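You operate a simulated robot arm through the tools that you are given. There is no shell and no other tool.

You run a simulated two-armed robot. Do the job below in one go: nothing can be reset, and whatever is moved stays where it is left.

JOB
Run the magnet into the coil and out again to show both kicks.
Fine: coil lever ON first and OFF at the end, carrier at IN, then back at OUT, magnet left in its cradle, zero knob left alone. Where these are worked on the way, their far stop is far enough and under half their travel is too little: coil lever.
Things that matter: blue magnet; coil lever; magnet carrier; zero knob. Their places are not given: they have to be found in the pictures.

It is judged by the outcome, as a careful person would: the job done as asked, and still so three seconds after it is handed in. It fails if anything else is knocked over, pushed out of place, dropped, spilled or broken.

ROBOT AND FRAMES
Two 7-joint arms with fingered hands on one trunk that stands fixed in place. Base frame: the origin is at the foot of the trunk, x ahead of it, y to its left, z up. Readings come in m, degrees, newtons and seconds.
The left shoulder is at [0.034, 0.104, 1.195], the right one opposite. With the tool pointing down near the work surface each hand reaches from about 0.24 to 0.58 m from the base axis, measured 20 degrees to its own side. Payload 2.4 kg a hand.
The tool frame of a hand sits at the grasp point between the pads (the TCP): z along the fingers, y along the line on which they close. The tips reach 0.017 m beyond it. The gripper opens to 0.088 m; its body begins 0.047 m behind the TCP. The gripper is a hand of 2 fingers: y runs from the thumb to the fingers, the wrist lies at [0, 0, -0.165] in the tool frame, and closing takes about 1.5 s.
Orientation is that of the tool frame in the base frame, as a unit quaternion [x, y, z, w]. With the fingers straight down and closing along the base's y, the tool's x points along the base's -x, its y along +y and its z along -z.

CONTROLS
- The arms move only by the tool jog_arm. It takes "left_motion", "right_motion" or both (then of equal length, played together; a hand with none holds still); each is one flat list of numbers, 7 for each row, row after row: the shift along the tool's x, y, z in units of 50 mm (1.0 is 50 mm), then the turn, a rotation vector about the tool's x, y, z in units of 6 degrees (1.0 is 6 degrees), then the gripper command, from -1 (shut) to 1 (fully open), values between in proportion. In form: [tx, ty, tz, ax, ay, az, jaw, tx, ty, tz, ax, ay, az, jaw, ...]. A call has 1 to 20 rows; each row shifts and turns the commanded pose from where the row before left it, along the tool's axes as they then stand. A call with a number of a shift or a turn outside -1 to 1 is refused whole. Rows are played at 5 a second. More than 0.05 m and 8.6 degrees between two rows, or a gripper value outside its range, and nothing of the call is played. A pose out of reach is approached as far as the arm can. The call stops where the force on the tool passes 40 N (or 10 N more than at its start, if that is more) or the arm is blocked; 0.2 s more then pass. The fingers move at their own pace (about 0.153 m/s each) and stop on an object; they squeeze with about 31 N. The grip force told is the motor's: it shows also when the fingers shut on nothing. Time passes only in rows, and 0.2 s behind the last, so rows that do not move let the fingers close. The reply holds the time, the measured pose of the TCP, the force on the tool along the base axes, the opening and the grip force, in the units named above and with some noise, with the torque about the TCP (base axes, N m) and any sound that the robot's microphone picked up.
- Cameras (640 x 400 px; columns grow to the right, rows downward): "scene" is now at [0.1097, 0.0207, 1.1653]; the picture's right is [0.31, -0.95, 0.00], its down [0.15, 0.05, -0.99] and it looks along [0.94, 0.30, 0.16] (base axes); focal length 214 px, centre (320, 200). "left" rides on the left gripper at [-0.05, 0.003, -0.063] in its tool frame; the picture's right is [-0.06, -1.00, 0.00], its down [0.78, -0.05, -0.62] and it looks along [0.62, -0.04, 0.79] (tool axes); focal length 275 px, centre (320, 200). "right" rides on the right gripper at [0.05, 0.003, -0.063] in its tool frame; the picture's right is [-0.06, 1.00, 0.00], its down [-0.78, -0.05, -0.62] and it looks along [-0.62, -0.04, 0.79] (tool axes); focal length 275 px, centre (320, 200).
- capture(camera): a new picture of that camera. The clock stands still meanwhile.
- slide_trunk(by): moves the trunk up (or, below 0, down) by that many m; the arms and the scene camera ride with it, the base frame stays. It gives what a move gives, with no picture.
- grasp_type(shape, hand): the hand has 2 fingers and takes this shape, open, in about a second: jaw (thumb against the fingers, like two jaws); tri (thumb and two fingers); tip (a fingertip pinch); poke (one finger out to press); point (the index stretched); flat (the hand flat); cup (the hand cupped); fist (a fist). The gripper value then closes the fingers along that shape, each until it touches; the sizes above hold for jaw. It gives what a move gives, with no picture.
- aim_head(pan, tilt): turns the head with the scene camera to pan (to the left, within 60 degrees either way) and tilt (down, from -29 to 69), counted from straight ahead of the robot (the tilt from the chest, where the trunk bows). It gives what a move gives.
- point_at(camera, pixels): for up to 12 pixels [column, row] of the newest picture of that camera ("zoom" is the newest enlarged one), the place [x, y, z] in the base frame of the surface seen there, good to about 0.002 m, but the place of the scene camera against the robot may be out by one fixed shift of up to 0.025 m in any direction. The clock stands still meanwhile.
- enlarge(camera, box): a new picture of the part [left, top, right, bottom] of that camera's present view, enlarged. The clock stands still meanwhile.
- job_done(): hands the job in; it is judged then, once.

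Unless the task says otherwise, let go and move clear before handing in.

The tools are called after "Request:" by a JSON object that holds its "fn" and its "kwargs". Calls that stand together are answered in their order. jog_arm: Moves the arms, as the interface text tells. Its arguments: {"type":"object","properties":{"left_motion":{"type":"array","items":{"type":"number"}},"right_motion":{"type":"array","items":{"type":"number"}}},"required":[]} The other tools are called the same way: slide_trunk (by) moves the trunk up or down; grasp_type (shape, hand) gives the hand a shape; aim_head (pan, tilt) turns the head that bears the scene camera; capture (camera) takes a picture; point_at (camera, pixels) gives the place of the surface under pixels of a picture; enlarge (camera, box) takes an enlarged picture of a part of a camera's view; job_done () hands the job in.

At the start:

```text
time_s: 0.0
left_tool_pos: [0.3206, 0.2879, 1.1953]
left_ee_rot: [-0.001, 1.0, -0.001, 0.0]
left_wrist_force: [-0.3, -0.3, -0.1]
left_torque: [-0.01, 0.0, 0.0]
left_width: 0.0879
left_gripper_force: 0.0
left_shape: jaw
right_tool_pos: [0.3571, -0.0111, 1.3036]
right_ee_rot: [0.0, 1.0, 0.0, 0.0]
right_wrist_force: [0.7, -0.9, -0.1]
right_torque: [0.01, 0.02, 0.03]
right_width: 0.0877
right_gripper_force: 0.0
right_shape: jaw
trunk travel left (down, up): [-0.425, 0.425]
head pan, tilt (commanded): [17.8, -9.2]
```

scene: 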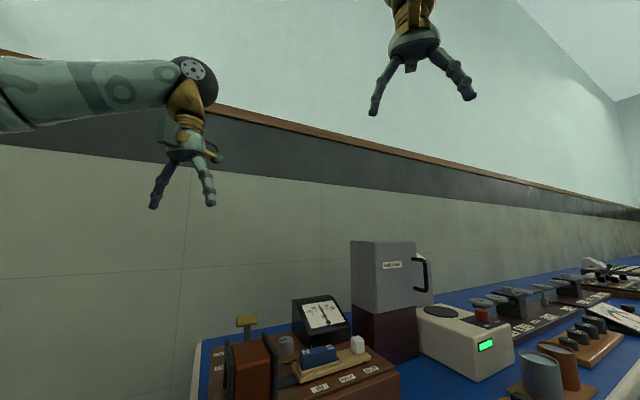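
right: 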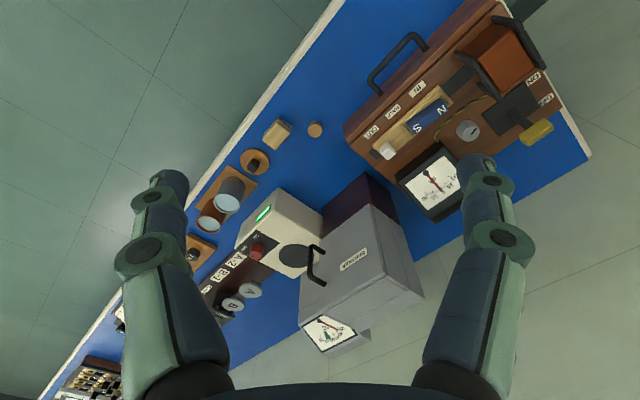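
left: 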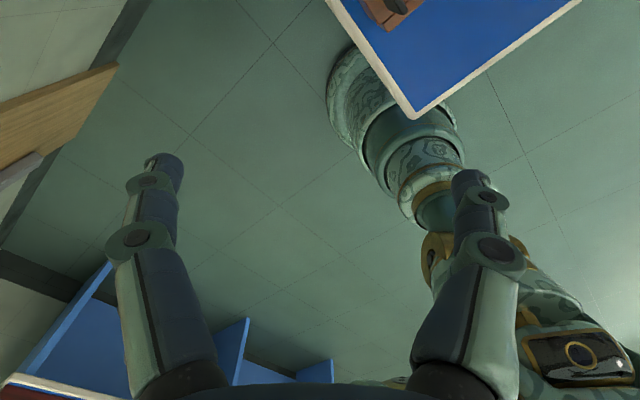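

The right camera shows the coil apparatus near (450,100): a wooden base with blue magnet in a carrier, dial, grey knob and a lever with a yellow handle. I'll tilt the head down to see it better.

Request:
{"fn": "aim_head", "kwargs": {"pan": 20, "tilt": 25}}

Request:
{"fn": "capture", "kwargs": {"camera": "scene"}}

Request:
{"fn": "enlarge", "kwargs": {"camera": "right", "box": [320, 0, 600, 220]}}

```text
time_s: 1.0
left_tool_pos: [0.3215, 0.2871, 1.1969]
left_ee_rot: [0.001, 1.0, 0.0, 0.0]
left_wrist_force: [-0.6, -0.1, -0.6]
left_torque: [0.02, 0.01, 0.0]
left_width: 0.0879
left_gripper_force: 0.0
left_shape: jaw
right_tool_pos: [0.3563, -0.0112, 1.303]
right_ee_rot: [0.0, 1.0, -0.001, -0.001]
right_wrist_force: [-0.8, -0.1, -1.1]
right_torque: [0.0, 0.02, -0.05]
right_width: 0.0881
right_gripper_force: 0.0
right_shape: jaw
trunk travel left (down, up): [-0.425, 0.425]
head pan, tilt (commanded): [20.0, 25.0]
```

```text
taken
```

scene: 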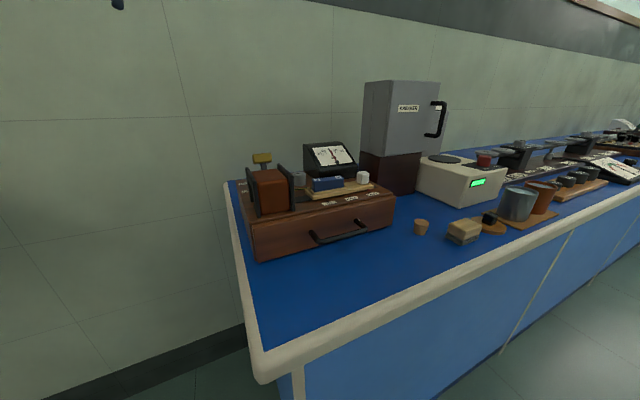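

```text
1.82 times, centred on (460, 110) of right
```

zoom: 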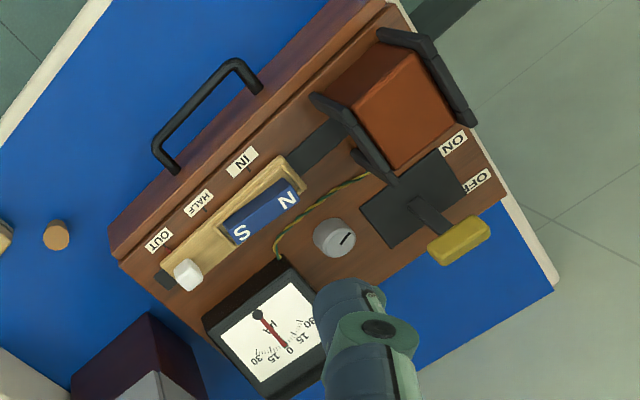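

The zoom shows the carrier with white knob (188,275), blue magnet (262,210), coil, knob (335,238), lever with yellow handle (460,240) and ON/OFF labels. I'll get close-ups and places.

Request:
{"fn": "point_at", "kwargs": {"camera": "zoom", "pixels": [[188, 275], [262, 210], [240, 160], [200, 202], [158, 240], [335, 238], [460, 235], [430, 210], [453, 143], [477, 180], [395, 105], [300, 170]]}}

Request:
{"fn": "enlarge", "kwargs": {"camera": "scene", "box": [220, 130, 420, 270]}}

```text
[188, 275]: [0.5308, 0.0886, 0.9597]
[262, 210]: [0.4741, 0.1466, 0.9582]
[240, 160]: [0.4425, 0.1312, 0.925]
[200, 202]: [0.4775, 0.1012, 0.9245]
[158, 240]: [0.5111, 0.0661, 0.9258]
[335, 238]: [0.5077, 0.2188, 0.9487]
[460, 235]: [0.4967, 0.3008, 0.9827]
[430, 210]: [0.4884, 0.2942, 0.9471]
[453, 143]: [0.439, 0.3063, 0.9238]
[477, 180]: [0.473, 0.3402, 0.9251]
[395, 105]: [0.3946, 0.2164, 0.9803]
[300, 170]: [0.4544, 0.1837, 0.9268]
```

```text
2.86 times, centred on (320, 200) of scene
```

zoom: 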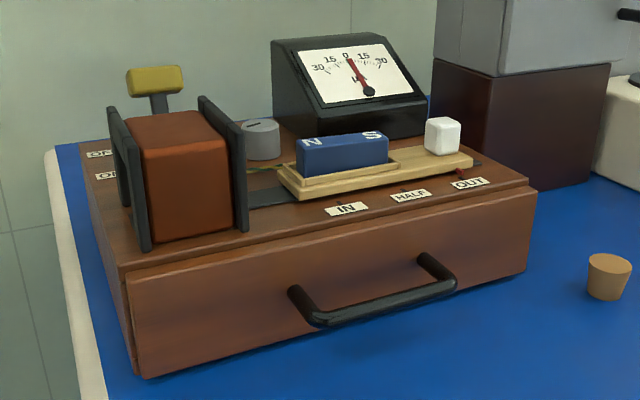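

The zoomed scene shows the carrier at OUT (pointer at the OUT label, px 460,170) and the lever leaning back toward OFF. I'll take tighter enlargements to measure the knob, lever, and coil flange.

Request:
{"fn": "enlarge", "kwargs": {"camera": "right", "box": [365, 70, 485, 170]}}

Request:
{"fn": "point_at", "kwargs": {"camera": "zoom", "pixels": [[320, 200]]}}

Request:
{"fn": "enlarge", "kwargs": {"camera": "right", "box": [450, 50, 570, 150]}}

Request:
{"fn": "enlarge", "kwargs": {"camera": "scene", "box": [220, 135, 310, 255]}}

```text
4.00 times, centred on (425, 120) of right
```

zoom: 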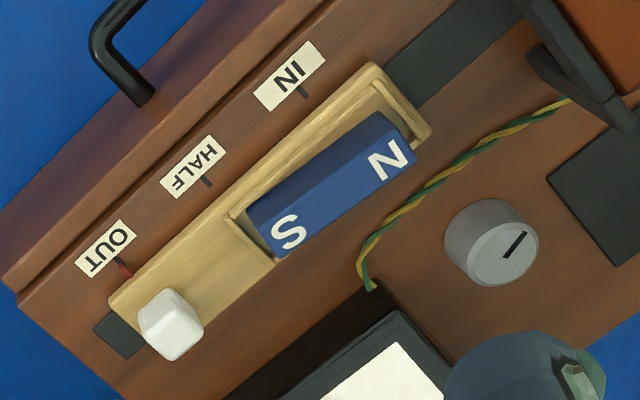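

```text
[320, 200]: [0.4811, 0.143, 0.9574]
```

```text
4.00 times, centred on (510, 100) of right
```

zoom: 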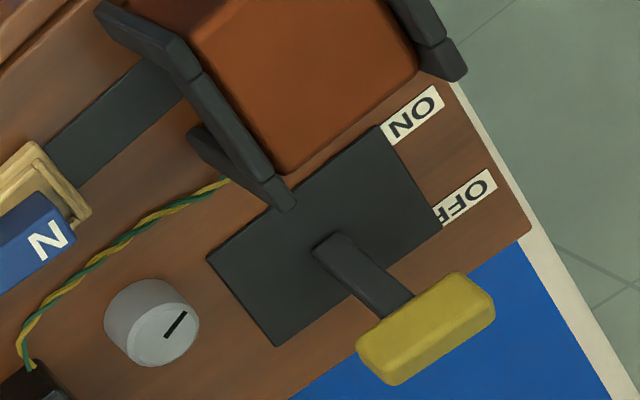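

```text
3.33 times, centred on (265, 195) of scene
```

zoom: 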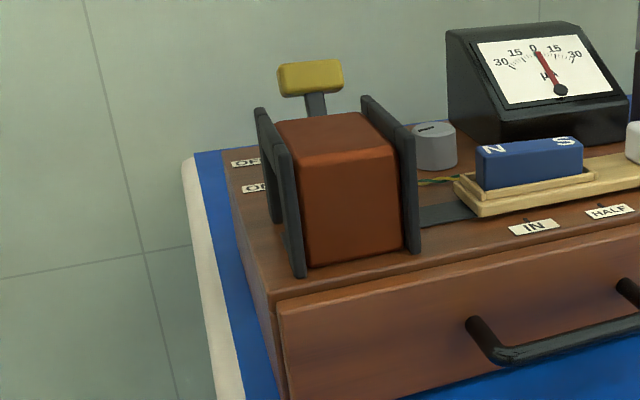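

Next I measure the carrier details in the 4x right zoom (knob corners, cradle, track), then the lever/coil.

Request:
{"fn": "enlarge", "kwargs": {"camera": "right", "box": [365, 70, 485, 170]}}

Request:
{"fn": "point_at", "kwargs": {"camera": "zoom", "pixels": [[178, 337], [165, 300], [195, 325], [150, 325], [112, 302], [120, 335], [372, 66], [428, 135], [242, 212], [280, 262], [180, 255], [375, 120]]}}

Request:
{"fn": "point_at", "kwargs": {"camera": "zoom", "pixels": [[125, 270], [206, 185], [304, 95], [172, 358], [183, 330], [205, 330], [270, 255], [408, 150], [400, 115], [255, 205], [500, 250], [470, 20]]}}

Request:
{"fn": "enlarge", "kwargs": {"camera": "right", "box": [450, 50, 570, 150]}}

Request:
{"fn": "point_at", "kwargs": {"camera": "zoom", "pixels": [[365, 345], [480, 282], [425, 318], [395, 370], [490, 320], [340, 250], [380, 290], [190, 70], [270, 180], [120, 15], [210, 150], [285, 195]]}}

Request:
{"fn": "point_at", "kwargs": {"camera": "zoom", "pixels": [[215, 255], [280, 340], [380, 135], [440, 215], [425, 60], [450, 70], [300, 160], [410, 80], [120, 90], [160, 60], [410, 115], [470, 200]]}}

```text
4.00 times, centred on (425, 120) of right
```

zoom: 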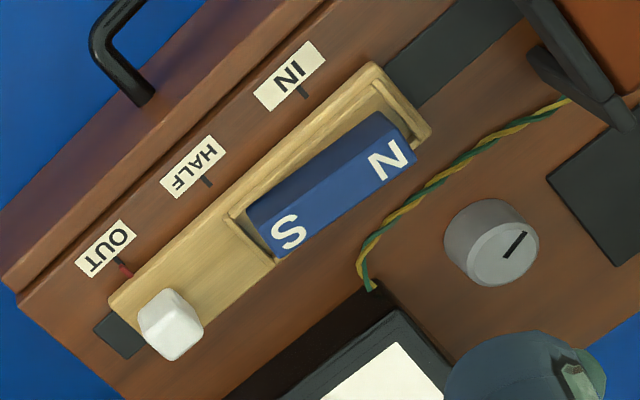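

```text
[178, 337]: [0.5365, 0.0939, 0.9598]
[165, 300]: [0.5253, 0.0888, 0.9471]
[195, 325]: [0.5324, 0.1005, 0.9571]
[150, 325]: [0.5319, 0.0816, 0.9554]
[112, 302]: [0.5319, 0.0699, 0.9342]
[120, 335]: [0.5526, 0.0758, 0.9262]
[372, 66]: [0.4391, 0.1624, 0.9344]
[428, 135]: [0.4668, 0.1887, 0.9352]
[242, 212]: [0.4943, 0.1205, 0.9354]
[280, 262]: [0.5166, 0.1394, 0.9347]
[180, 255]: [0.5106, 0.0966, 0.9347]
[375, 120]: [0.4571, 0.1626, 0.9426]
```

```text
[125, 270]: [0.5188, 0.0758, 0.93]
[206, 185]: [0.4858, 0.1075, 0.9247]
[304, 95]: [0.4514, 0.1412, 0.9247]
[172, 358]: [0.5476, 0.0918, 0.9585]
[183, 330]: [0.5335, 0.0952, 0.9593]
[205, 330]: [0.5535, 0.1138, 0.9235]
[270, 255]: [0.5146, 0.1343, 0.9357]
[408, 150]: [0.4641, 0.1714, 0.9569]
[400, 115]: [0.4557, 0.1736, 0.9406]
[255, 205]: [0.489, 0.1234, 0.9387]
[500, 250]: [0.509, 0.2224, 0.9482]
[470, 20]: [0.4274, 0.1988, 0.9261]
```

```text
4.00 times, centred on (510, 100) of right
```

zoom: 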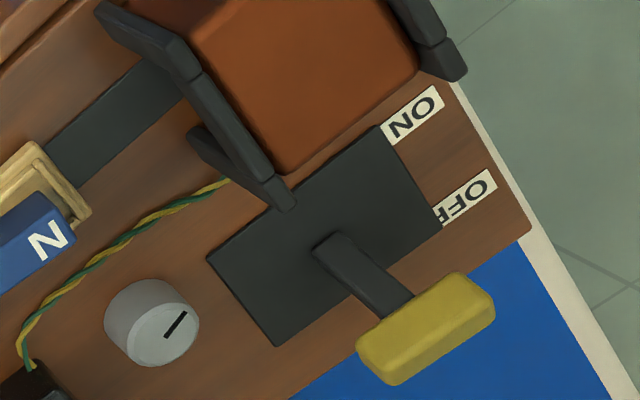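

```text
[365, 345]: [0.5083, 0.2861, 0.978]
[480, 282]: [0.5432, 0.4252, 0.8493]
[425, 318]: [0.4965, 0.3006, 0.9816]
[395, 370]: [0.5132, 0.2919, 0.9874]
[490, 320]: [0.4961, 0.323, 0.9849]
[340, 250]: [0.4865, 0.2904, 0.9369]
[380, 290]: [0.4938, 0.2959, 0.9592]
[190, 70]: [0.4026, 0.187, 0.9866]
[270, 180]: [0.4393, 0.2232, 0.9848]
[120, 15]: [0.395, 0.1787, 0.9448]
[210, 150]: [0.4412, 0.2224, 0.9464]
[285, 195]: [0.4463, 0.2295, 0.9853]
```

```text
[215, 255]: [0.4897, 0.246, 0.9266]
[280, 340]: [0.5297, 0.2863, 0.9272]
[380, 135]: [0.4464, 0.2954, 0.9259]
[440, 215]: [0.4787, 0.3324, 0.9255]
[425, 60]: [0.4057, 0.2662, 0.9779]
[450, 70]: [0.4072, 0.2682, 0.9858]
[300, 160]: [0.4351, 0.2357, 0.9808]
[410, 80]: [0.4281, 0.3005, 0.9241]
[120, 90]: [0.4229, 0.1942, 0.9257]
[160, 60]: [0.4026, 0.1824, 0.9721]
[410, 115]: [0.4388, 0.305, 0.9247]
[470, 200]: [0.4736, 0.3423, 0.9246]
```

Knob centre works out near (0.535, 0.094, 0.947), track direction about (-0.71, 0.70), travel about 0.096 m; lever handle near (0.502, 0.306, 0.981), leaning to OFF. Now I check obstacles: the meter and grey box.

Request:
{"fn": "capture", "kwargs": {"camera": "right"}}

Request:
{"fn": "point_at", "kwargs": {"camera": "right", "pixels": [[405, 178], [398, 180], [435, 143], [425, 215], [462, 165], [365, 185], [400, 210], [422, 296], [385, 270], [300, 280], [330, 215], [372, 205]]}}

Request:
{"fn": "enlarge", "kwargs": {"camera": "right", "box": [360, 120, 500, 230]}}

Request:
{"fn": "capture", "kwargs": {"camera": "scene"}}

Request:
{"fn": "point_at", "kwargs": {"camera": "scene", "pixels": [[363, 178], [362, 90], [310, 150], [355, 160], [262, 158], [418, 170], [440, 85], [365, 85], [363, 180], [416, 190], [345, 172], [305, 146]]}}

```text
taken
```

right: 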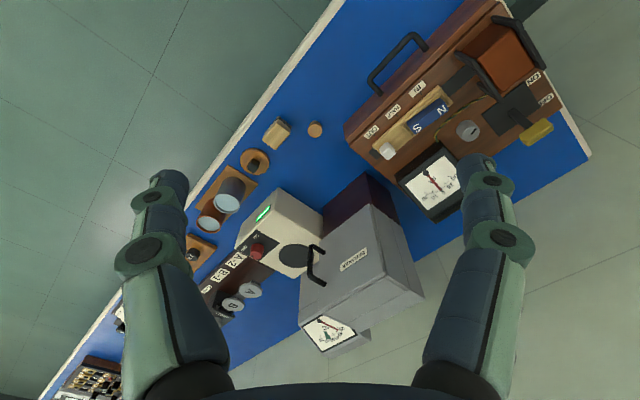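

```text
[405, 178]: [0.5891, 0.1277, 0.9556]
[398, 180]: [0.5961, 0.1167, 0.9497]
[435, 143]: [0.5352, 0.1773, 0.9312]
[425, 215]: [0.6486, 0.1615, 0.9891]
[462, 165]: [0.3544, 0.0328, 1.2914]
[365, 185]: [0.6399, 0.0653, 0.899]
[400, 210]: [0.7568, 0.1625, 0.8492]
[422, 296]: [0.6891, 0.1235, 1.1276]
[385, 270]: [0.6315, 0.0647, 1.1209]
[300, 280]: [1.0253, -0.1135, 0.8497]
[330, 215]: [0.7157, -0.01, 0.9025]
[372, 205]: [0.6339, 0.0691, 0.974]
```

```text
3.64 times, centred on (430, 175) of right
```

zoom: 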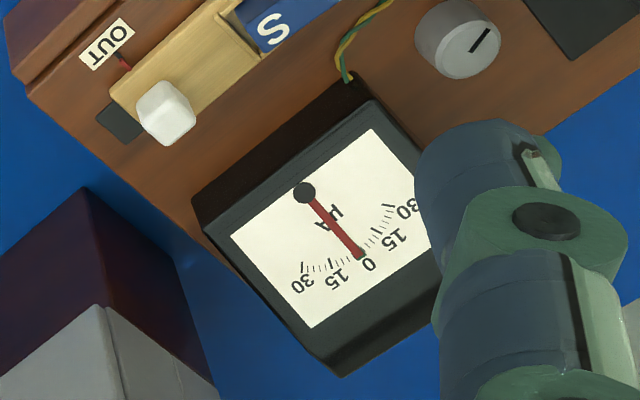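

```text
taken
```

scene: 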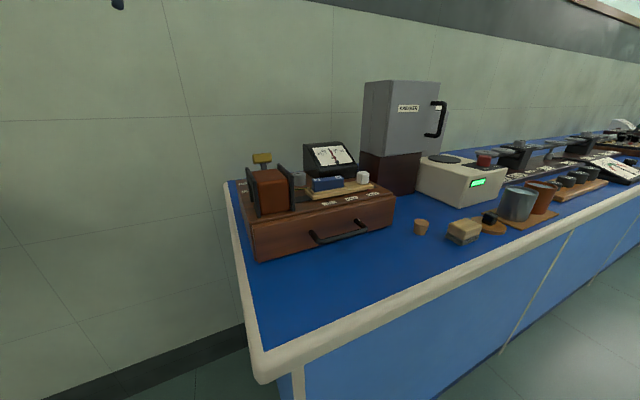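

```text
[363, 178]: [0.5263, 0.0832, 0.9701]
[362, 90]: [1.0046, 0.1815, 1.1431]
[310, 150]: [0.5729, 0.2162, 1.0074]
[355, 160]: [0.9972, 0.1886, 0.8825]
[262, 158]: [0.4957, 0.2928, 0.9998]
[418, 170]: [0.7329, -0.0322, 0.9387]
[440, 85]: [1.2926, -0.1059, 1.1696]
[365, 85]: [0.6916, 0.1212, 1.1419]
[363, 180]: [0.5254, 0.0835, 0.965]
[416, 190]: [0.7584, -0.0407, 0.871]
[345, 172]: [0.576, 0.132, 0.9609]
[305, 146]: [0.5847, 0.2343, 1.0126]
```

The meter front is at about v=0.50 behind the knob and the grey box starts about 0.09 m beyond the knob, so pinching across the track from above is feasible with a partly open gripper. I start with the lever: turn the left hand 44° so it closes across the lever's bar, and hover above it.

Request:
{"fn": "jog_arm", "kwargs": {"left_motion": [0, 0, 0, 0, 0, 0.925, 0.3, 0, 0, 0, 0, 0, 0.925, 0.3, 0, 0, 0, 0, 0, 0.925, 0.3, 0, 0, 0, 0, 0, 0.925, 0.3, 0, 0, 0, 0, 0, 0.925, 0.3, 0, 0, 0, 0, 0, 0.925, 0.3, 0, 0, 0, 0, 0, 0.925, 0.3, 0, 0, 0, 0, 0, 0.925, 0.3, -0.289, 0.35, 0.2, 0, 0, 0, 0.3, -0.289, 0.35, 0.2, 0, 0, 0, 0.3, -0.289, 0.35, 0.2, 0, 0, 0, 0.3, -0.289, 0.35, 0.2, 0, 0, 0, 0.3, -0.289, 0.35, 0.2, 0, 0, 0, 0.3, -0.289, 0.35, 0.2, 0, 0, 0, 0.3]}}

Request:
{"fn": "capture", "kwargs": {"camera": "left"}}

Request:
{"fn": "capture", "kwargs": {"camera": "scene"}}

Request:
{"fn": "capture", "kwargs": {"camera": "right"}}

```text
time_s: 4.0
left_tool_pos: [0.4567, 0.3012, 1.1365]
left_ee_rot: [0.378, 0.926, 0.0, 0.0]
left_wrist_force: [0.5, -0.2, 0.4]
left_torque: [0.0, 0.0, -0.01]
left_width: 0.0578
left_gripper_force: 0.1
left_shape: jaw
right_tool_pos: [0.3571, -0.0122, 1.3036]
right_ee_rot: [0.0, 1.0, 0.0, -0.001]
right_wrist_force: [-0.4, 0.4, -0.1]
right_torque: [-0.03, 0.01, -0.01]
right_width: 0.0877
right_gripper_force: 0.0
right_shape: jaw
trunk travel left (down, up): [-0.425, 0.425]
head pan, tilt (commanded): [20.0, 25.0]
```

```text
taken
```

left: 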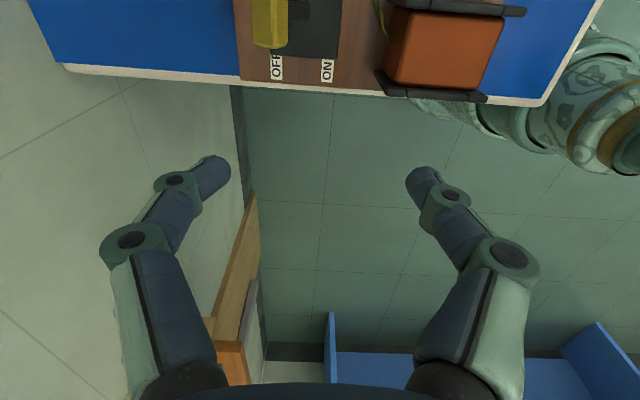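

```text
taken
```

scene: 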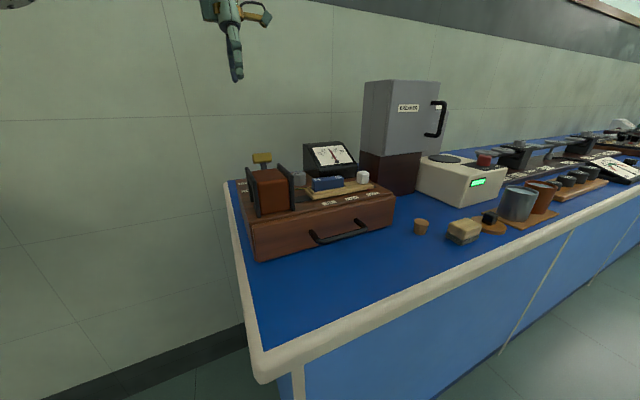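

```text
taken
```

right: 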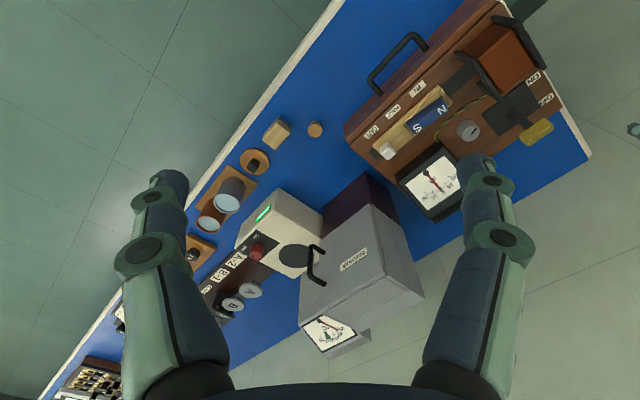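

Readings match the command; the left camera sees the yellow handle at the top left (270,20). I move to hover right over the handle at z≈1.06 and look again.

Request:
{"fn": "jog_arm", "kwargs": {"left_motion": [-0.145, 0.175, 0.38, 0, 0, 0, 0.3, -0.145, 0.175, 0.38, 0, 0, 0, 0.3, -0.145, 0.175, 0.38, 0, 0, 0, 0.3, -0.145, 0.175, 0.38, 0, 0, 0, 0.3, 0, 0, 0, 0, 0, 0, 0.3]}}

Request:
{"fn": "capture", "kwargs": {"camera": "left"}}

Request:
{"fn": "enlarge", "kwargs": {"camera": "right", "box": [440, 30, 600, 170]}}

Request:
{"fn": "capture", "kwargs": {"camera": "scene"}}

```text
time_s: 5.2
left_tool_pos: [0.5005, 0.3064, 1.0582]
left_ee_rot: [0.377, 0.926, 0.0, 0.0]
left_wrist_force: [-0.7, -0.4, 0.1]
left_torque: [0.0, -0.03, 0.0]
left_width: 0.0576
left_gripper_force: 0.0
left_shape: jaw
right_tool_pos: [0.3573, -0.0114, 1.3024]
right_ee_rot: [0.0, 1.0, -0.001, 0.0]
right_wrist_force: [0.7, 1.1, -0.4]
right_torque: [0.01, 0.02, -0.03]
right_width: 0.0878
right_gripper_force: 0.1
right_shape: jaw
trunk travel left (down, up): [-0.425, 0.425]
head pan, tilt (commanded): [20.0, 25.0]
```

```text
taken
```

left: 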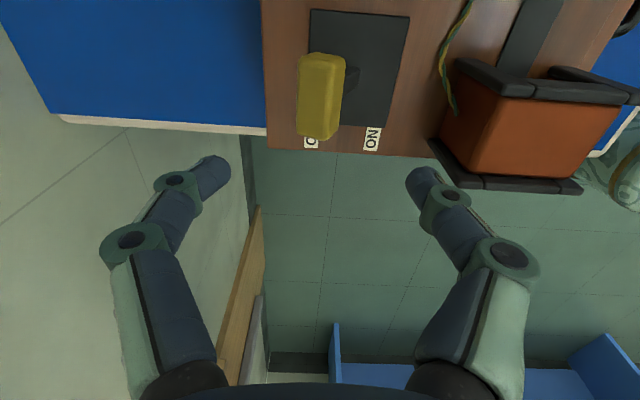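

```text
2.86 times, centred on (520, 100) of right
```

zoom: 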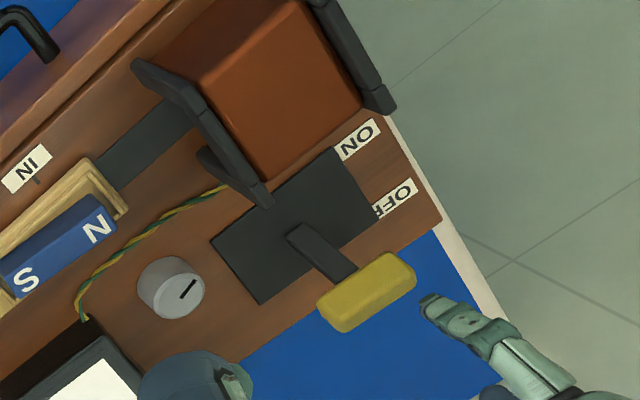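

```text
taken
```

scene: 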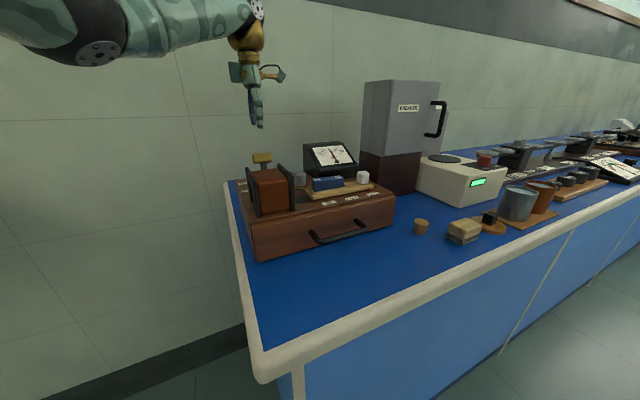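

The handle in the left camera spans about (298-345, 53-138). I measure its corners precisely.

Request:
{"fn": "point_at", "kwargs": {"camera": "left", "pixels": [[305, 65], [322, 65], [338, 65], [303, 95], [320, 95], [339, 95], [302, 120], [320, 118], [335, 120], [318, 134], [352, 75], [320, 57]]}}

Request:
{"fn": "enlarge", "kwargs": {"camera": "left", "box": [240, 20, 400, 160]}}

```text
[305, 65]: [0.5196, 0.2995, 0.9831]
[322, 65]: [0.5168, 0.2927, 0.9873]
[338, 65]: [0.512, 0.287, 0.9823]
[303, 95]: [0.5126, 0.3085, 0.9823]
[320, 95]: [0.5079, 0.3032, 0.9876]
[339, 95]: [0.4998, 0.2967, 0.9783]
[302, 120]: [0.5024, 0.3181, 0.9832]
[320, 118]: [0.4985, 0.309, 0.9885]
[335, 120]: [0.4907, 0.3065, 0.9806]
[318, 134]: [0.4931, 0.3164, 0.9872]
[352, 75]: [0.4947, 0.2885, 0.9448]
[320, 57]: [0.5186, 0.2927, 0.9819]
```

```text
2.86 times, centred on (320, 90) of left
```

zoom: 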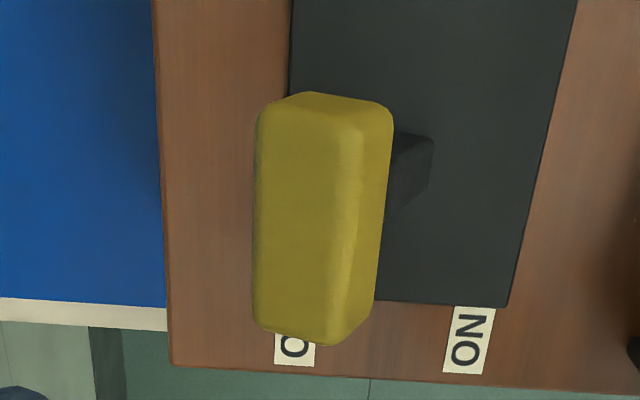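

The handle centre is about (0.504, 0.3055, 0.978), thickness ~0.022 m, and my fingers (opening 0.058) straddle it. I descend to z≈0.981 and narrow the opening to a loose cage.

Request:
{"fn": "jog_arm", "kwargs": {"left_motion": [-0.015, 0.01, 0.385, 0, 0, 0, 0.3, -0.015, 0.01, 0.385, 0, 0, 0, 0.3, -0.015, 0.01, 0.385, 0, 0, 0, 0.3, -0.015, 0.01, 0.385, 0, 0, 0, 0.3, 0, 0, 0, 0, 0, 0, 0.3]}}

Request:
{"fn": "capture", "kwargs": {"camera": "left"}}

Request:
{"fn": "enlarge", "kwargs": {"camera": "right", "box": [440, 30, 600, 170]}}

```text
time_s: 6.4
left_tool_pos: [0.5056, 0.3039, 0.9835]
left_ee_rot: [0.378, 0.926, 0.0, -0.001]
left_wrist_force: [-0.1, 0.0, -0.2]
left_torque: [0.0, -0.03, -0.04]
left_width: 0.0574
left_gripper_force: 0.1
left_shape: jaw
right_tool_pos: [0.3571, -0.0121, 1.3038]
right_ee_rot: [0.0, 1.0, 0.0, 0.0]
right_wrist_force: [0.2, -0.1, -0.4]
right_torque: [-0.02, 0.01, -0.03]
right_width: 0.088
right_gripper_force: 0.1
right_shape: jaw
trunk travel left (down, up): [-0.425, 0.425]
head pan, tilt (commanded): [20.0, 25.0]
```

```text
taken
```

left: 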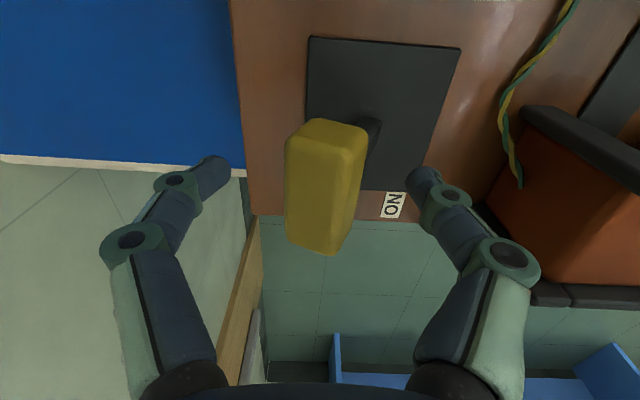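

```text
2.86 times, centred on (520, 100) of right
```

zoom: 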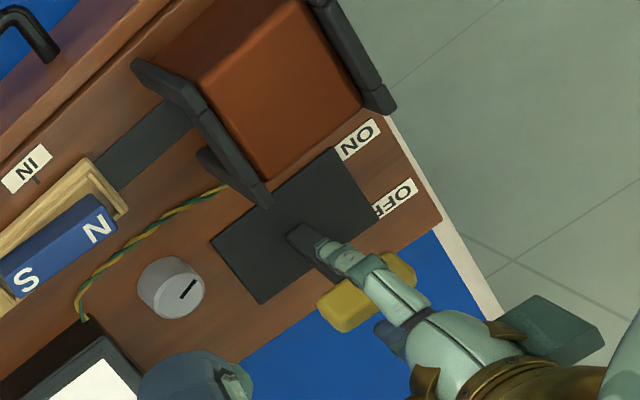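

The fingers straddle the yellow handle. I narrow the cage to about 0.033 m and push toward ON (along -v) in small steps, watching force.

Request:
{"fn": "jog_arm", "kwargs": {"left_motion": [0, 0, 0, 0, 0, 0, -0.25, 0, 0, 0, 0, 0, 0, -0.25, 0, -0.15, 0, 0, 0, 0, -0.25, 0, -0.15, 0, 0, 0, 0, -0.25, 0, -0.15, 0, 0, 0, 0, -0.25, 0, -0.15, 0, 0, 0, 0, -0.25, 0, 0, 0, 0, 0, 0, -0.25]}}

Request:
{"fn": "capture", "kwargs": {"camera": "left"}}

Request:
{"fn": "enlarge", "kwargs": {"camera": "right", "box": [440, 30, 600, 170]}}

```text
time_s: 8.0
left_tool_pos: [0.4844, 0.2834, 0.9838]
left_ee_rot: [0.378, 0.926, 0.001, 0.0]
left_wrist_force: [0.1, -0.9, -0.5]
left_torque: [-0.03, 0.01, -0.03]
left_width: 0.0332
left_gripper_force: 0.0
left_shape: jaw
right_tool_pos: [0.3576, -0.012, 1.3036]
right_ee_rot: [0.0, 1.0, 0.0, 0.0]
right_wrist_force: [-0.3, -0.1, -0.6]
right_torque: [0.0, 0.0, -0.03]
right_width: 0.0879
right_gripper_force: 0.0
right_shape: jaw
trunk travel left (down, up): [-0.425, 0.425]
head pan, tilt (commanded): [20.0, 25.0]
```

```text
taken
```

left: 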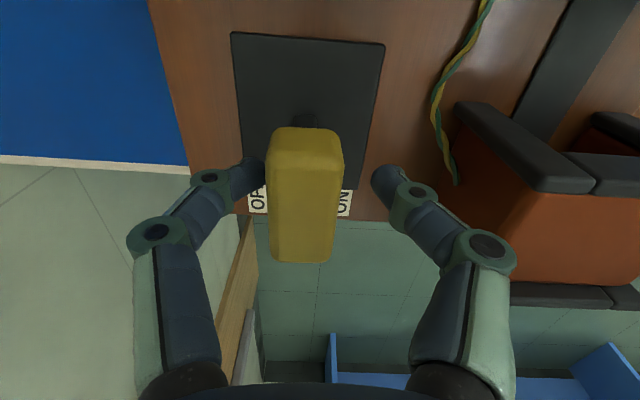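

```text
2.86 times, centred on (520, 100) of right
```

zoom: 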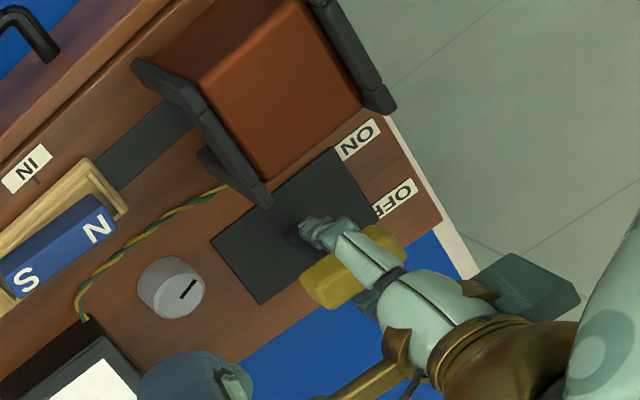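

The lever is now upright (TCP v≈0.541, handle pushed by back finger with almost no force). I continue toward ON by another ~0.025 m in small steps.

Request:
{"fn": "jog_arm", "kwargs": {"left_motion": [0, -0.12, 0, 0, 0, 0, -0.25, 0, -0.12, 0, 0, 0, 0, -0.25, 0, -0.12, 0, 0, 0, 0, -0.25, 0, -0.1, 0, 0, 0, 0, -0.25, 0, 0, 0, 0, 0, 0, -0.25]}}

Request:
{"fn": "capture", "kwargs": {"camera": "left"}}

Request:
{"fn": "enlarge", "kwargs": {"camera": "right", "box": [440, 30, 600, 170]}}

```text
time_s: 9.2
left_tool_pos: [0.4678, 0.2673, 0.9843]
left_ee_rot: [0.378, 0.926, 0.0, 0.0]
left_wrist_force: [0.6, 0.8, 0.4]
left_torque: [0.0, 0.01, -0.01]
left_width: 0.036
left_gripper_force: 0.1
left_shape: jaw
right_tool_pos: [0.3579, -0.0115, 1.3031]
right_ee_rot: [0.0, 1.0, 0.0, 0.0]
right_wrist_force: [0.1, 0.7, -0.1]
right_torque: [-0.01, 0.0, -0.03]
right_width: 0.0878
right_gripper_force: 0.1
right_shape: jaw
trunk travel left (down, up): [-0.425, 0.425]
head pan, tilt (commanded): [20.0, 25.0]
```

```text
taken
```

left: 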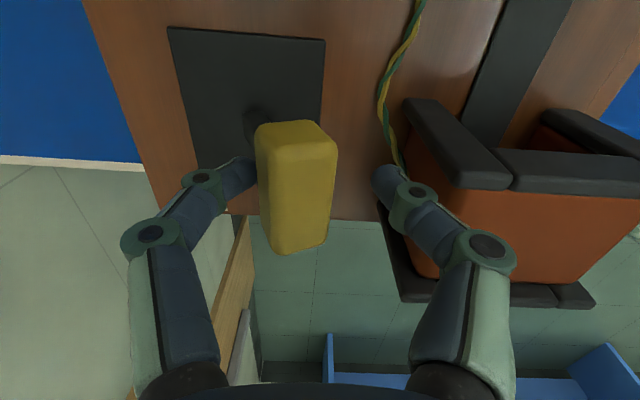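

```text
2.86 times, centred on (520, 100) of right
```

zoom: 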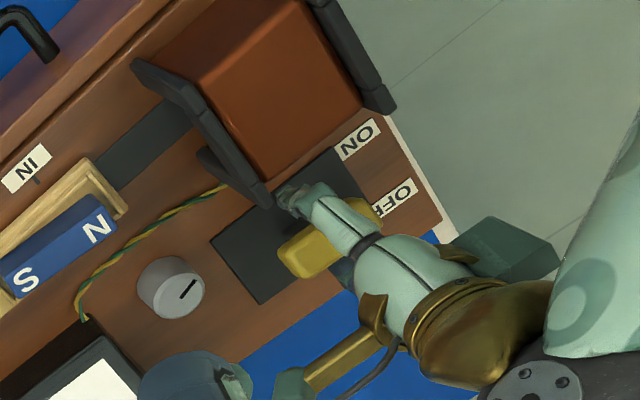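

TCP is at v≈0.518 and the opening widened slightly to 0.036, suggesting the lever is at or near its stop. I measure the handle position and the clearance of the front finger to the coil flange.

Request:
{"fn": "point_at", "kwargs": {"camera": "left", "pixels": [[265, 145], [285, 150], [325, 150], [290, 190], [320, 190], [270, 200], [505, 175], [430, 115], [385, 180], [395, 185], [250, 125], [245, 165]]}}

Request:
{"fn": "enlarge", "kwargs": {"camera": "left", "box": [220, 60, 540, 260]}}

```text
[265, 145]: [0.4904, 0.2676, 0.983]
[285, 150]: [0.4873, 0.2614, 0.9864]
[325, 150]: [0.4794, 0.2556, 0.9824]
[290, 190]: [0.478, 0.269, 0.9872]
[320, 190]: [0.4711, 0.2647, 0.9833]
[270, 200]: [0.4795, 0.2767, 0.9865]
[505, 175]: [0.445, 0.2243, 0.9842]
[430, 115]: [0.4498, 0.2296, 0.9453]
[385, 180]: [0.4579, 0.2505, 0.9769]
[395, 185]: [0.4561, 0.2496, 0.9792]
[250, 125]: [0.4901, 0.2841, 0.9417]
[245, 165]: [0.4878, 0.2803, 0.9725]
```

```text
2.00 times, centred on (380, 160) of left
```

zoom: 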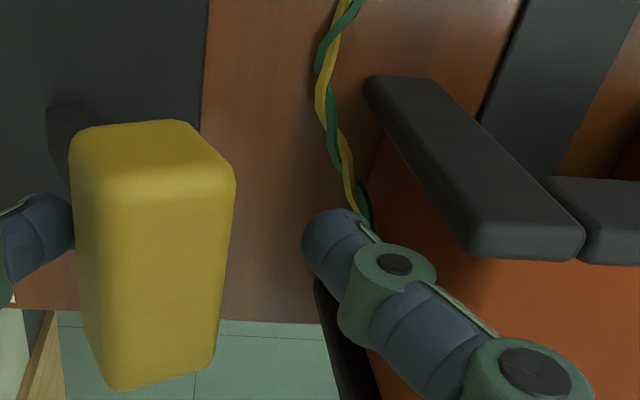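

Handle centre is now v≈0.526, a swing of ~0.044 m, about symmetric to OFF. I give a small extra push (5 mm, narrower cage) to be sure it is at the ON stop.

Request:
{"fn": "jog_arm", "kwargs": {"left_motion": [0, -0.05, 0, 0, 0, 0, -0.35, 0, -0.05, 0, 0, 0, 0, -0.35, 0, 0, 0, 0, 0, 0, -0.35]}}

Request:
{"fn": "capture", "kwargs": {"camera": "left"}}

Request:
{"fn": "point_at", "kwargs": {"camera": "left", "pixels": [[265, 145], [285, 150], [325, 150], [290, 190], [320, 190], [270, 200]]}}

```text
time_s: 10.0
left_tool_pos: [0.4644, 0.2654, 0.9844]
left_ee_rot: [0.377, 0.926, 0.0, 0.0]
left_wrist_force: [2.7, 2.4, 0.2]
left_torque: [0.02, -0.05, 0.04]
left_width: 0.0381
left_gripper_force: 0.1
left_shape: jaw
right_tool_pos: [0.3583, -0.0113, 1.3029]
right_ee_rot: [0.0, 1.0, 0.0, -0.001]
right_wrist_force: [0.2, -0.2, -0.7]
right_torque: [0.03, -0.02, -0.02]
right_width: 0.088
right_gripper_force: 0.1
right_shape: jaw
trunk travel left (down, up): [-0.425, 0.425]
head pan, tilt (commanded): [20.0, 25.0]
```

```text
taken
```

left: 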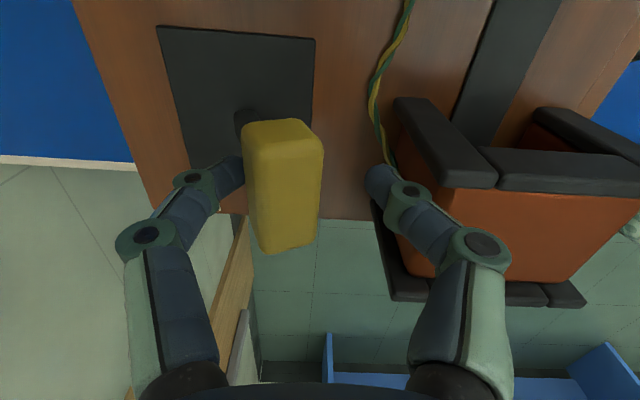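

```text
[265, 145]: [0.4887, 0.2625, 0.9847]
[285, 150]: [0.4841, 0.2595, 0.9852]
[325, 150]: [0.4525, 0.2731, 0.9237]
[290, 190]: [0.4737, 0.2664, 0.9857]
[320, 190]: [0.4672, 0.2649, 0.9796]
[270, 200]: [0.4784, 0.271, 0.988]
```

A steady 3.6 N reaction with the handle not moving further shows the lever is at its ON stop. I centre the cage, lift straight off, and move the right hand aside and up to leave room for the left arm.

Request:
{"fn": "jog_arm", "kwargs": {"left_motion": [0, 0.095, 0, 0, 0, 0, -0.2, 0, 0.095, 0, 0, 0, 0, -0.2, 0, 0, -0.25, 0, 0, 0, -0.2, 0, 0, -0.4, 0, 0, 0, -0.2, 0, 0, -0.5, 0, 0, 0, -0.2, 0, 0, -0.65, 0, 0, 0, -0.2, 0, 0, 0, 0, 0, 0, -0.2], "right_motion": [0, -0.35, -0.2, 0, 0, 0, 1, 0, -0.35, -0.2, 0, 0, 0, 1, 0, -0.35, -0.2, 0, 0, 0, 1, 0, -0.35, -0.2, 0, 0, 0, 1, 0, -0.35, -0.1, 0, 0, 0, 1, 0, -0.25, -0.1, 0, 0, 0, 1, 0, 0, 0, 0, 0, 0, 1]}}

Request:
{"fn": "capture", "kwargs": {"camera": "right"}}

Request:
{"fn": "capture", "kwargs": {"camera": "scene"}}

Request:
{"fn": "capture", "kwargs": {"camera": "left"}}

```text
time_s: 11.6
left_tool_pos: [0.4706, 0.271, 1.0757]
left_ee_rot: [0.377, 0.926, 0.001, 0.0]
left_wrist_force: [0.3, -0.1, 0.4]
left_torque: [-0.03, -0.01, 0.03]
left_width: 0.0354
left_gripper_force: 0.1
left_shape: jaw
right_tool_pos: [0.3578, -0.1121, 1.3529]
right_ee_rot: [0.001, 1.0, -0.001, 0.0]
right_wrist_force: [0.0, -0.7, 0.6]
right_torque: [0.01, 0.0, -0.03]
right_width: 0.0878
right_gripper_force: 0.0
right_shape: jaw
trunk travel left (down, up): [-0.425, 0.425]
head pan, tilt (commanded): [20.0, 25.0]
```

```text
taken
```

right: 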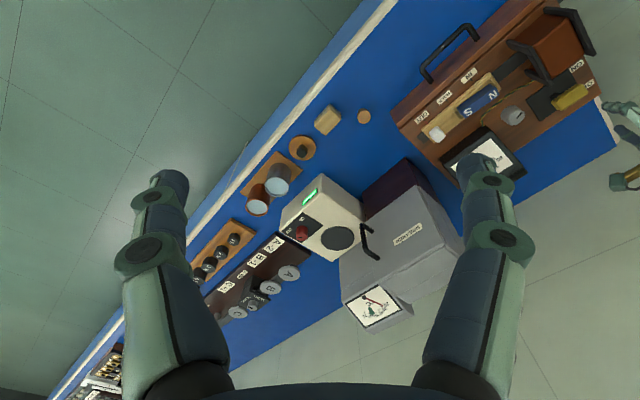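

```text
taken
```

scene: 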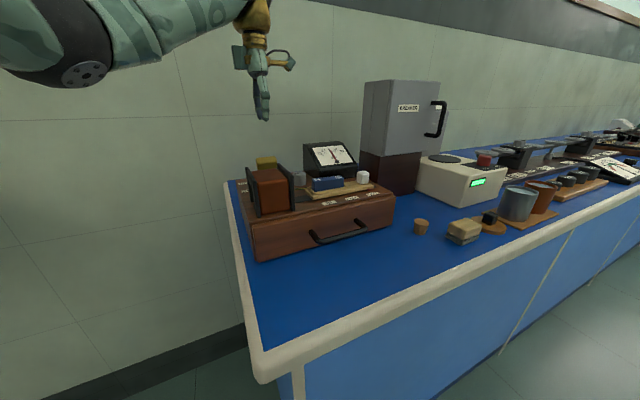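

```text
taken
```

left: 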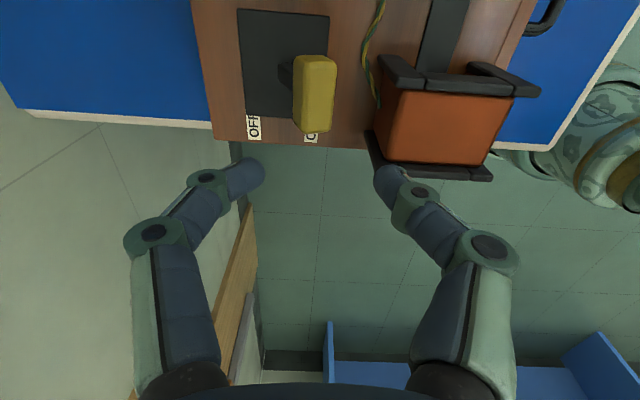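

The lever now rests on the ON side and stayed there. I move the left hand at z≈1.076 to hover above the white knob.

Request:
{"fn": "jog_arm", "kwargs": {"left_motion": [-0.424, -0.2025, 0, 0, 0, 0, 0, -0.424, -0.2025, 0, 0, 0, 0, 0, -0.424, -0.2025, 0, 0, 0, 0, 0, -0.424, -0.2025, 0, 0, 0, 0, 0, -0.424, -0.2025, 0, 0, 0, 0, 0.1, -0.424, -0.2025, 0, 0, 0, 0, 0.1, -0.424, -0.2025, 0, 0, 0, 0, 0.1, -0.424, -0.2025, 0, 0, 0, 0, 0.1, 0, 0, 0, 0, 0, 0, 0.1]}}

Request:
{"fn": "capture", "kwargs": {"camera": "left"}}

Request:
{"fn": "capture", "kwargs": {"camera": "right"}}

Request:
{"fn": "capture", "kwargs": {"camera": "scene"}}

```text
time_s: 13.6
left_tool_pos: [0.5344, 0.0941, 1.0723]
left_ee_rot: [0.377, 0.926, 0.0, 0.0]
left_wrist_force: [0.2, -0.4, -0.1]
left_torque: [0.05, -0.02, 0.04]
left_width: 0.0479
left_gripper_force: 0.0
left_shape: jaw
right_tool_pos: [0.3571, -0.1109, 1.3538]
right_ee_rot: [0.001, 1.0, -0.001, 0.0]
right_wrist_force: [0.5, -0.3, 0.7]
right_torque: [-0.01, -0.02, 0.01]
right_width: 0.0877
right_gripper_force: 0.0
right_shape: jaw
trunk travel left (down, up): [-0.425, 0.425]
head pan, tilt (commanded): [20.0, 25.0]
```

```text
taken
```

left: 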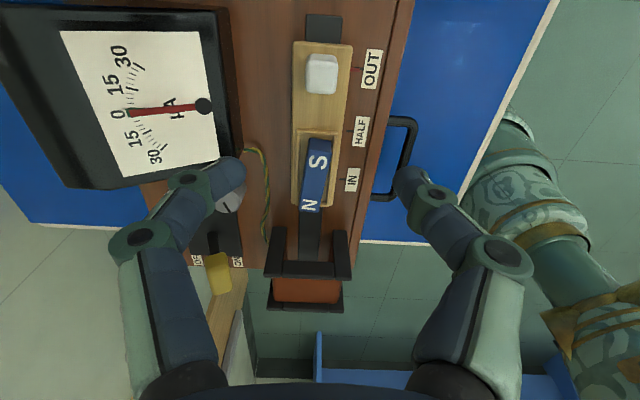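

```text
taken
```

right: 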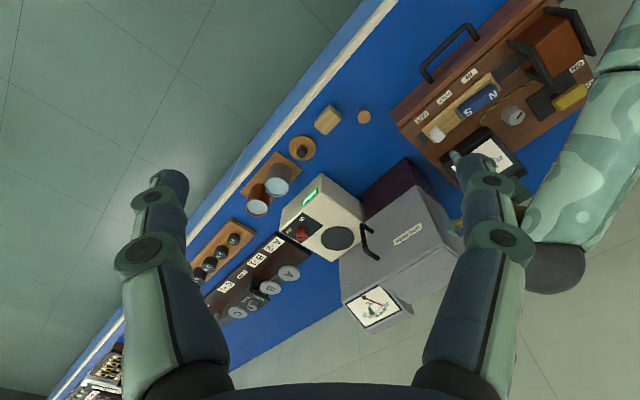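

```text
taken
```

scene: 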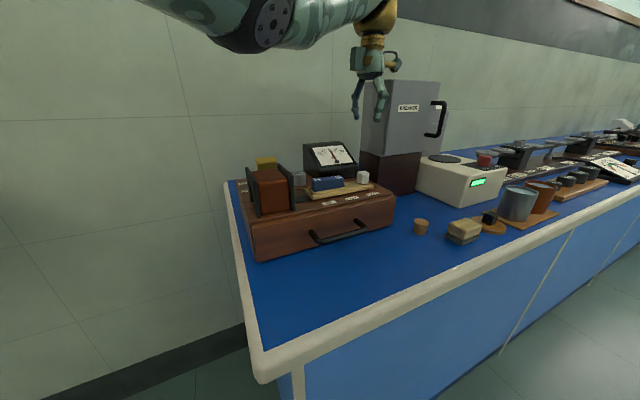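

The left camera shows the white knob at (322,72), the carrier at OUT, and the meter edge at about column 225. I measure the knob, track and meter front.

Request:
{"fn": "enlarge", "kwargs": {"camera": "left", "box": [200, 0, 420, 140]}}

Request:
{"fn": "point_at", "kwargs": {"camera": "left", "pixels": [[322, 72], [311, 60], [334, 60], [311, 80], [334, 80], [322, 90], [298, 70], [349, 70], [222, 60], [238, 100], [315, 160], [322, 22]]}}

Request:
{"fn": "enlarge", "kwargs": {"camera": "right", "box": [380, 80, 560, 200]}}

```text
2.86 times, centred on (310, 70) of left
```

zoom: 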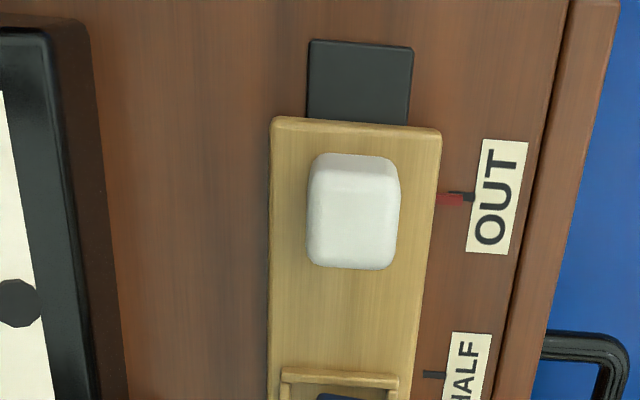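

```text
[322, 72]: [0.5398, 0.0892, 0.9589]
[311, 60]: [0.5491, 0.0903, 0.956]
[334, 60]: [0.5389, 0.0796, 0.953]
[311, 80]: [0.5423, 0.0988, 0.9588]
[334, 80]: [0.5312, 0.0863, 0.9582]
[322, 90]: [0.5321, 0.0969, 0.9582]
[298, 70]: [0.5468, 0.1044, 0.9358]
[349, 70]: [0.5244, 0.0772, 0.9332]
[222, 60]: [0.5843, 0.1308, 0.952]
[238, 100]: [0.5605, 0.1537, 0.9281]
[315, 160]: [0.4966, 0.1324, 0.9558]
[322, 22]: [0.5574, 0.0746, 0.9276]
```

```text
3.33 times, centred on (470, 140) of right
```

zoom: 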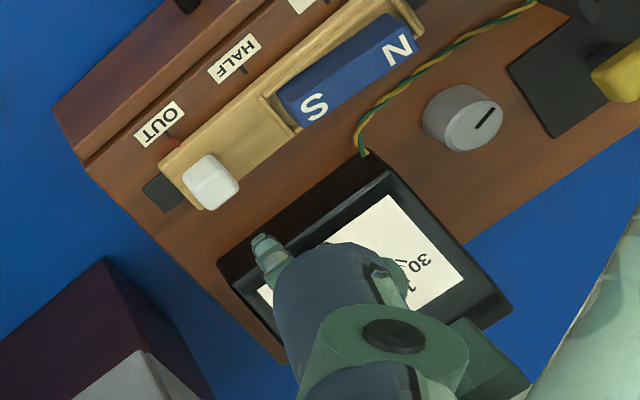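

Knob centre is (0.538, 0.091), top at z≈0.959, plate top z≈0.934, and the meter front is at v≈0.502, so there is room. I shift 5 mm and descend most of the way first.

Request:
{"fn": "jog_arm", "kwargs": {"left_motion": [-0.05, 0.005, 0.3, 0, 0, 0, 0.1, -0.05, 0.005, 0.3, 0, 0, 0, 0.1, 0, 0, 0.35, 0, 0, 0, 0.1, 0, 0, 0.35, 0, 0, 0, 0.1, 0, 0, 0.35, 0, 0, 0, 0.1, 0, 0, 0.35, 0, 0, 0, 0.1, 0, 0, 0, 0, 0, 0, 0.1]}}

Request:
{"fn": "capture", "kwargs": {"camera": "left"}}

Request:
{"fn": "enlarge", "kwargs": {"camera": "scene", "box": [280, 60, 460, 220]}}

Request:
{"fn": "enlarge", "kwargs": {"camera": "right", "box": [380, 80, 560, 200]}}

```text
time_s: 15.2
left_tool_pos: [0.5397, 0.0909, 0.9743]
left_ee_rot: [0.378, 0.926, 0.0, 0.0]
left_wrist_force: [0.2, 0.5, -0.3]
left_torque: [0.01, -0.02, 0.0]
left_width: 0.0481
left_gripper_force: 0.1
left_shape: jaw
right_tool_pos: [0.357, -0.1111, 1.3537]
right_ee_rot: [-0.001, 1.0, 0.0, 0.001]
right_wrist_force: [-0.5, -0.5, 0.6]
right_torque: [-0.02, -0.03, -0.01]
right_width: 0.0881
right_gripper_force: 0.0
right_shape: jaw
trunk travel left (down, up): [-0.425, 0.425]
head pan, tilt (commanded): [20.0, 25.0]
```

```text
taken
```

left: 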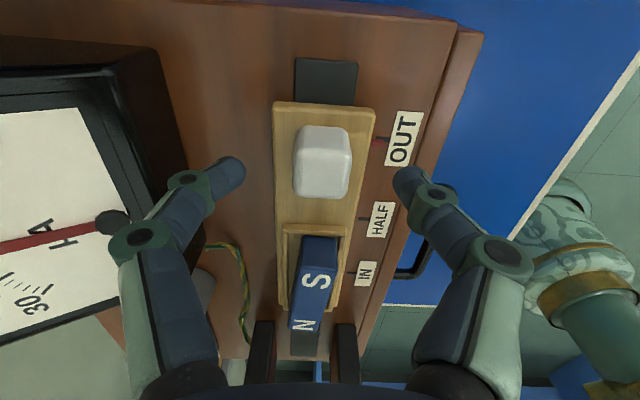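

```text
2.50 times, centred on (370, 140) of scene
```

zoom: 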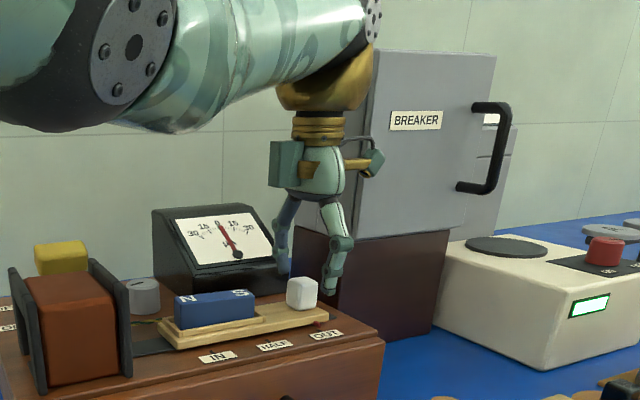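

```text
3.33 times, centred on (470, 140) of right
```

zoom: 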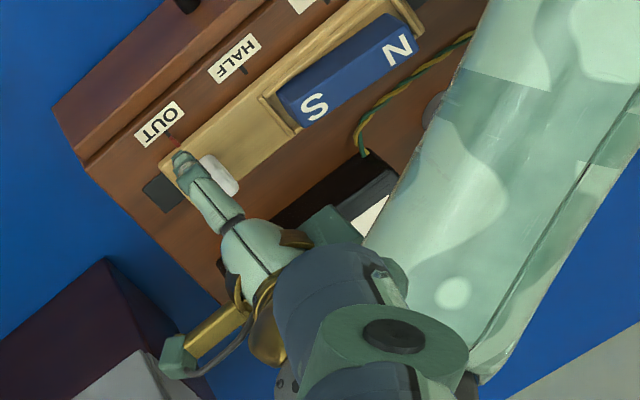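

The fingers straddle the knob evenly with clear space to the meter. I lower the last 17 mm and close on the knob.

Request:
{"fn": "jog_arm", "kwargs": {"left_motion": [0, 0, 0.17, 0, 0, 0, 0.1, 0, 0, 0.17, 0, 0, 0, 0.1, 0, 0, 0, 0, 0, 0, -0.3, 0, 0, 0, 0, 0, 0, -0.6, 0, 0, 0, 0, 0, 0, -0.7, 0, 0, 0, 0, 0, 0, -0.7, 0, 0, 0, 0, 0, 0, -0.7]}}

Request:
{"fn": "capture", "kwargs": {"camera": "left"}}

Request:
{"fn": "enlarge", "kwargs": {"camera": "scene", "box": [280, 60, 460, 220]}}

```text
time_s: 16.8
left_tool_pos: [0.5393, 0.0919, 0.9563]
left_ee_rot: [0.378, 0.926, 0.0, -0.001]
left_wrist_force: [-0.6, -1.2, -4.6]
left_torque: [-0.03, 0.03, 0.0]
left_width: 0.0148
left_gripper_force: 31.3
left_shape: jaw
right_tool_pos: [0.3577, -0.1113, 1.3536]
right_ee_rot: [0.0, 1.0, 0.0, 0.0]
right_wrist_force: [-0.3, 0.3, -0.7]
right_torque: [-0.03, -0.03, -0.01]
right_width: 0.0879
right_gripper_force: 0.0
right_shape: jaw
trunk travel left (down, up): [-0.425, 0.425]
head pan, tilt (commanded): [20.0, 25.0]
```

```text
taken
```

left: 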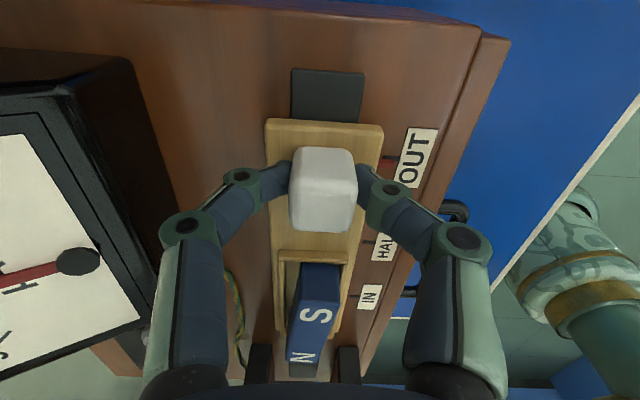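

```text
2.50 times, centred on (370, 140) of scene
```

zoom: 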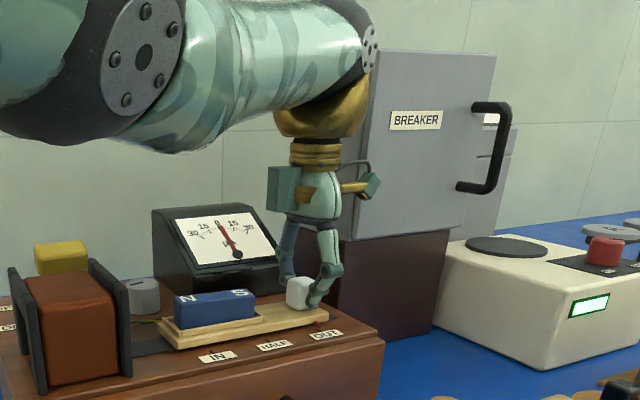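

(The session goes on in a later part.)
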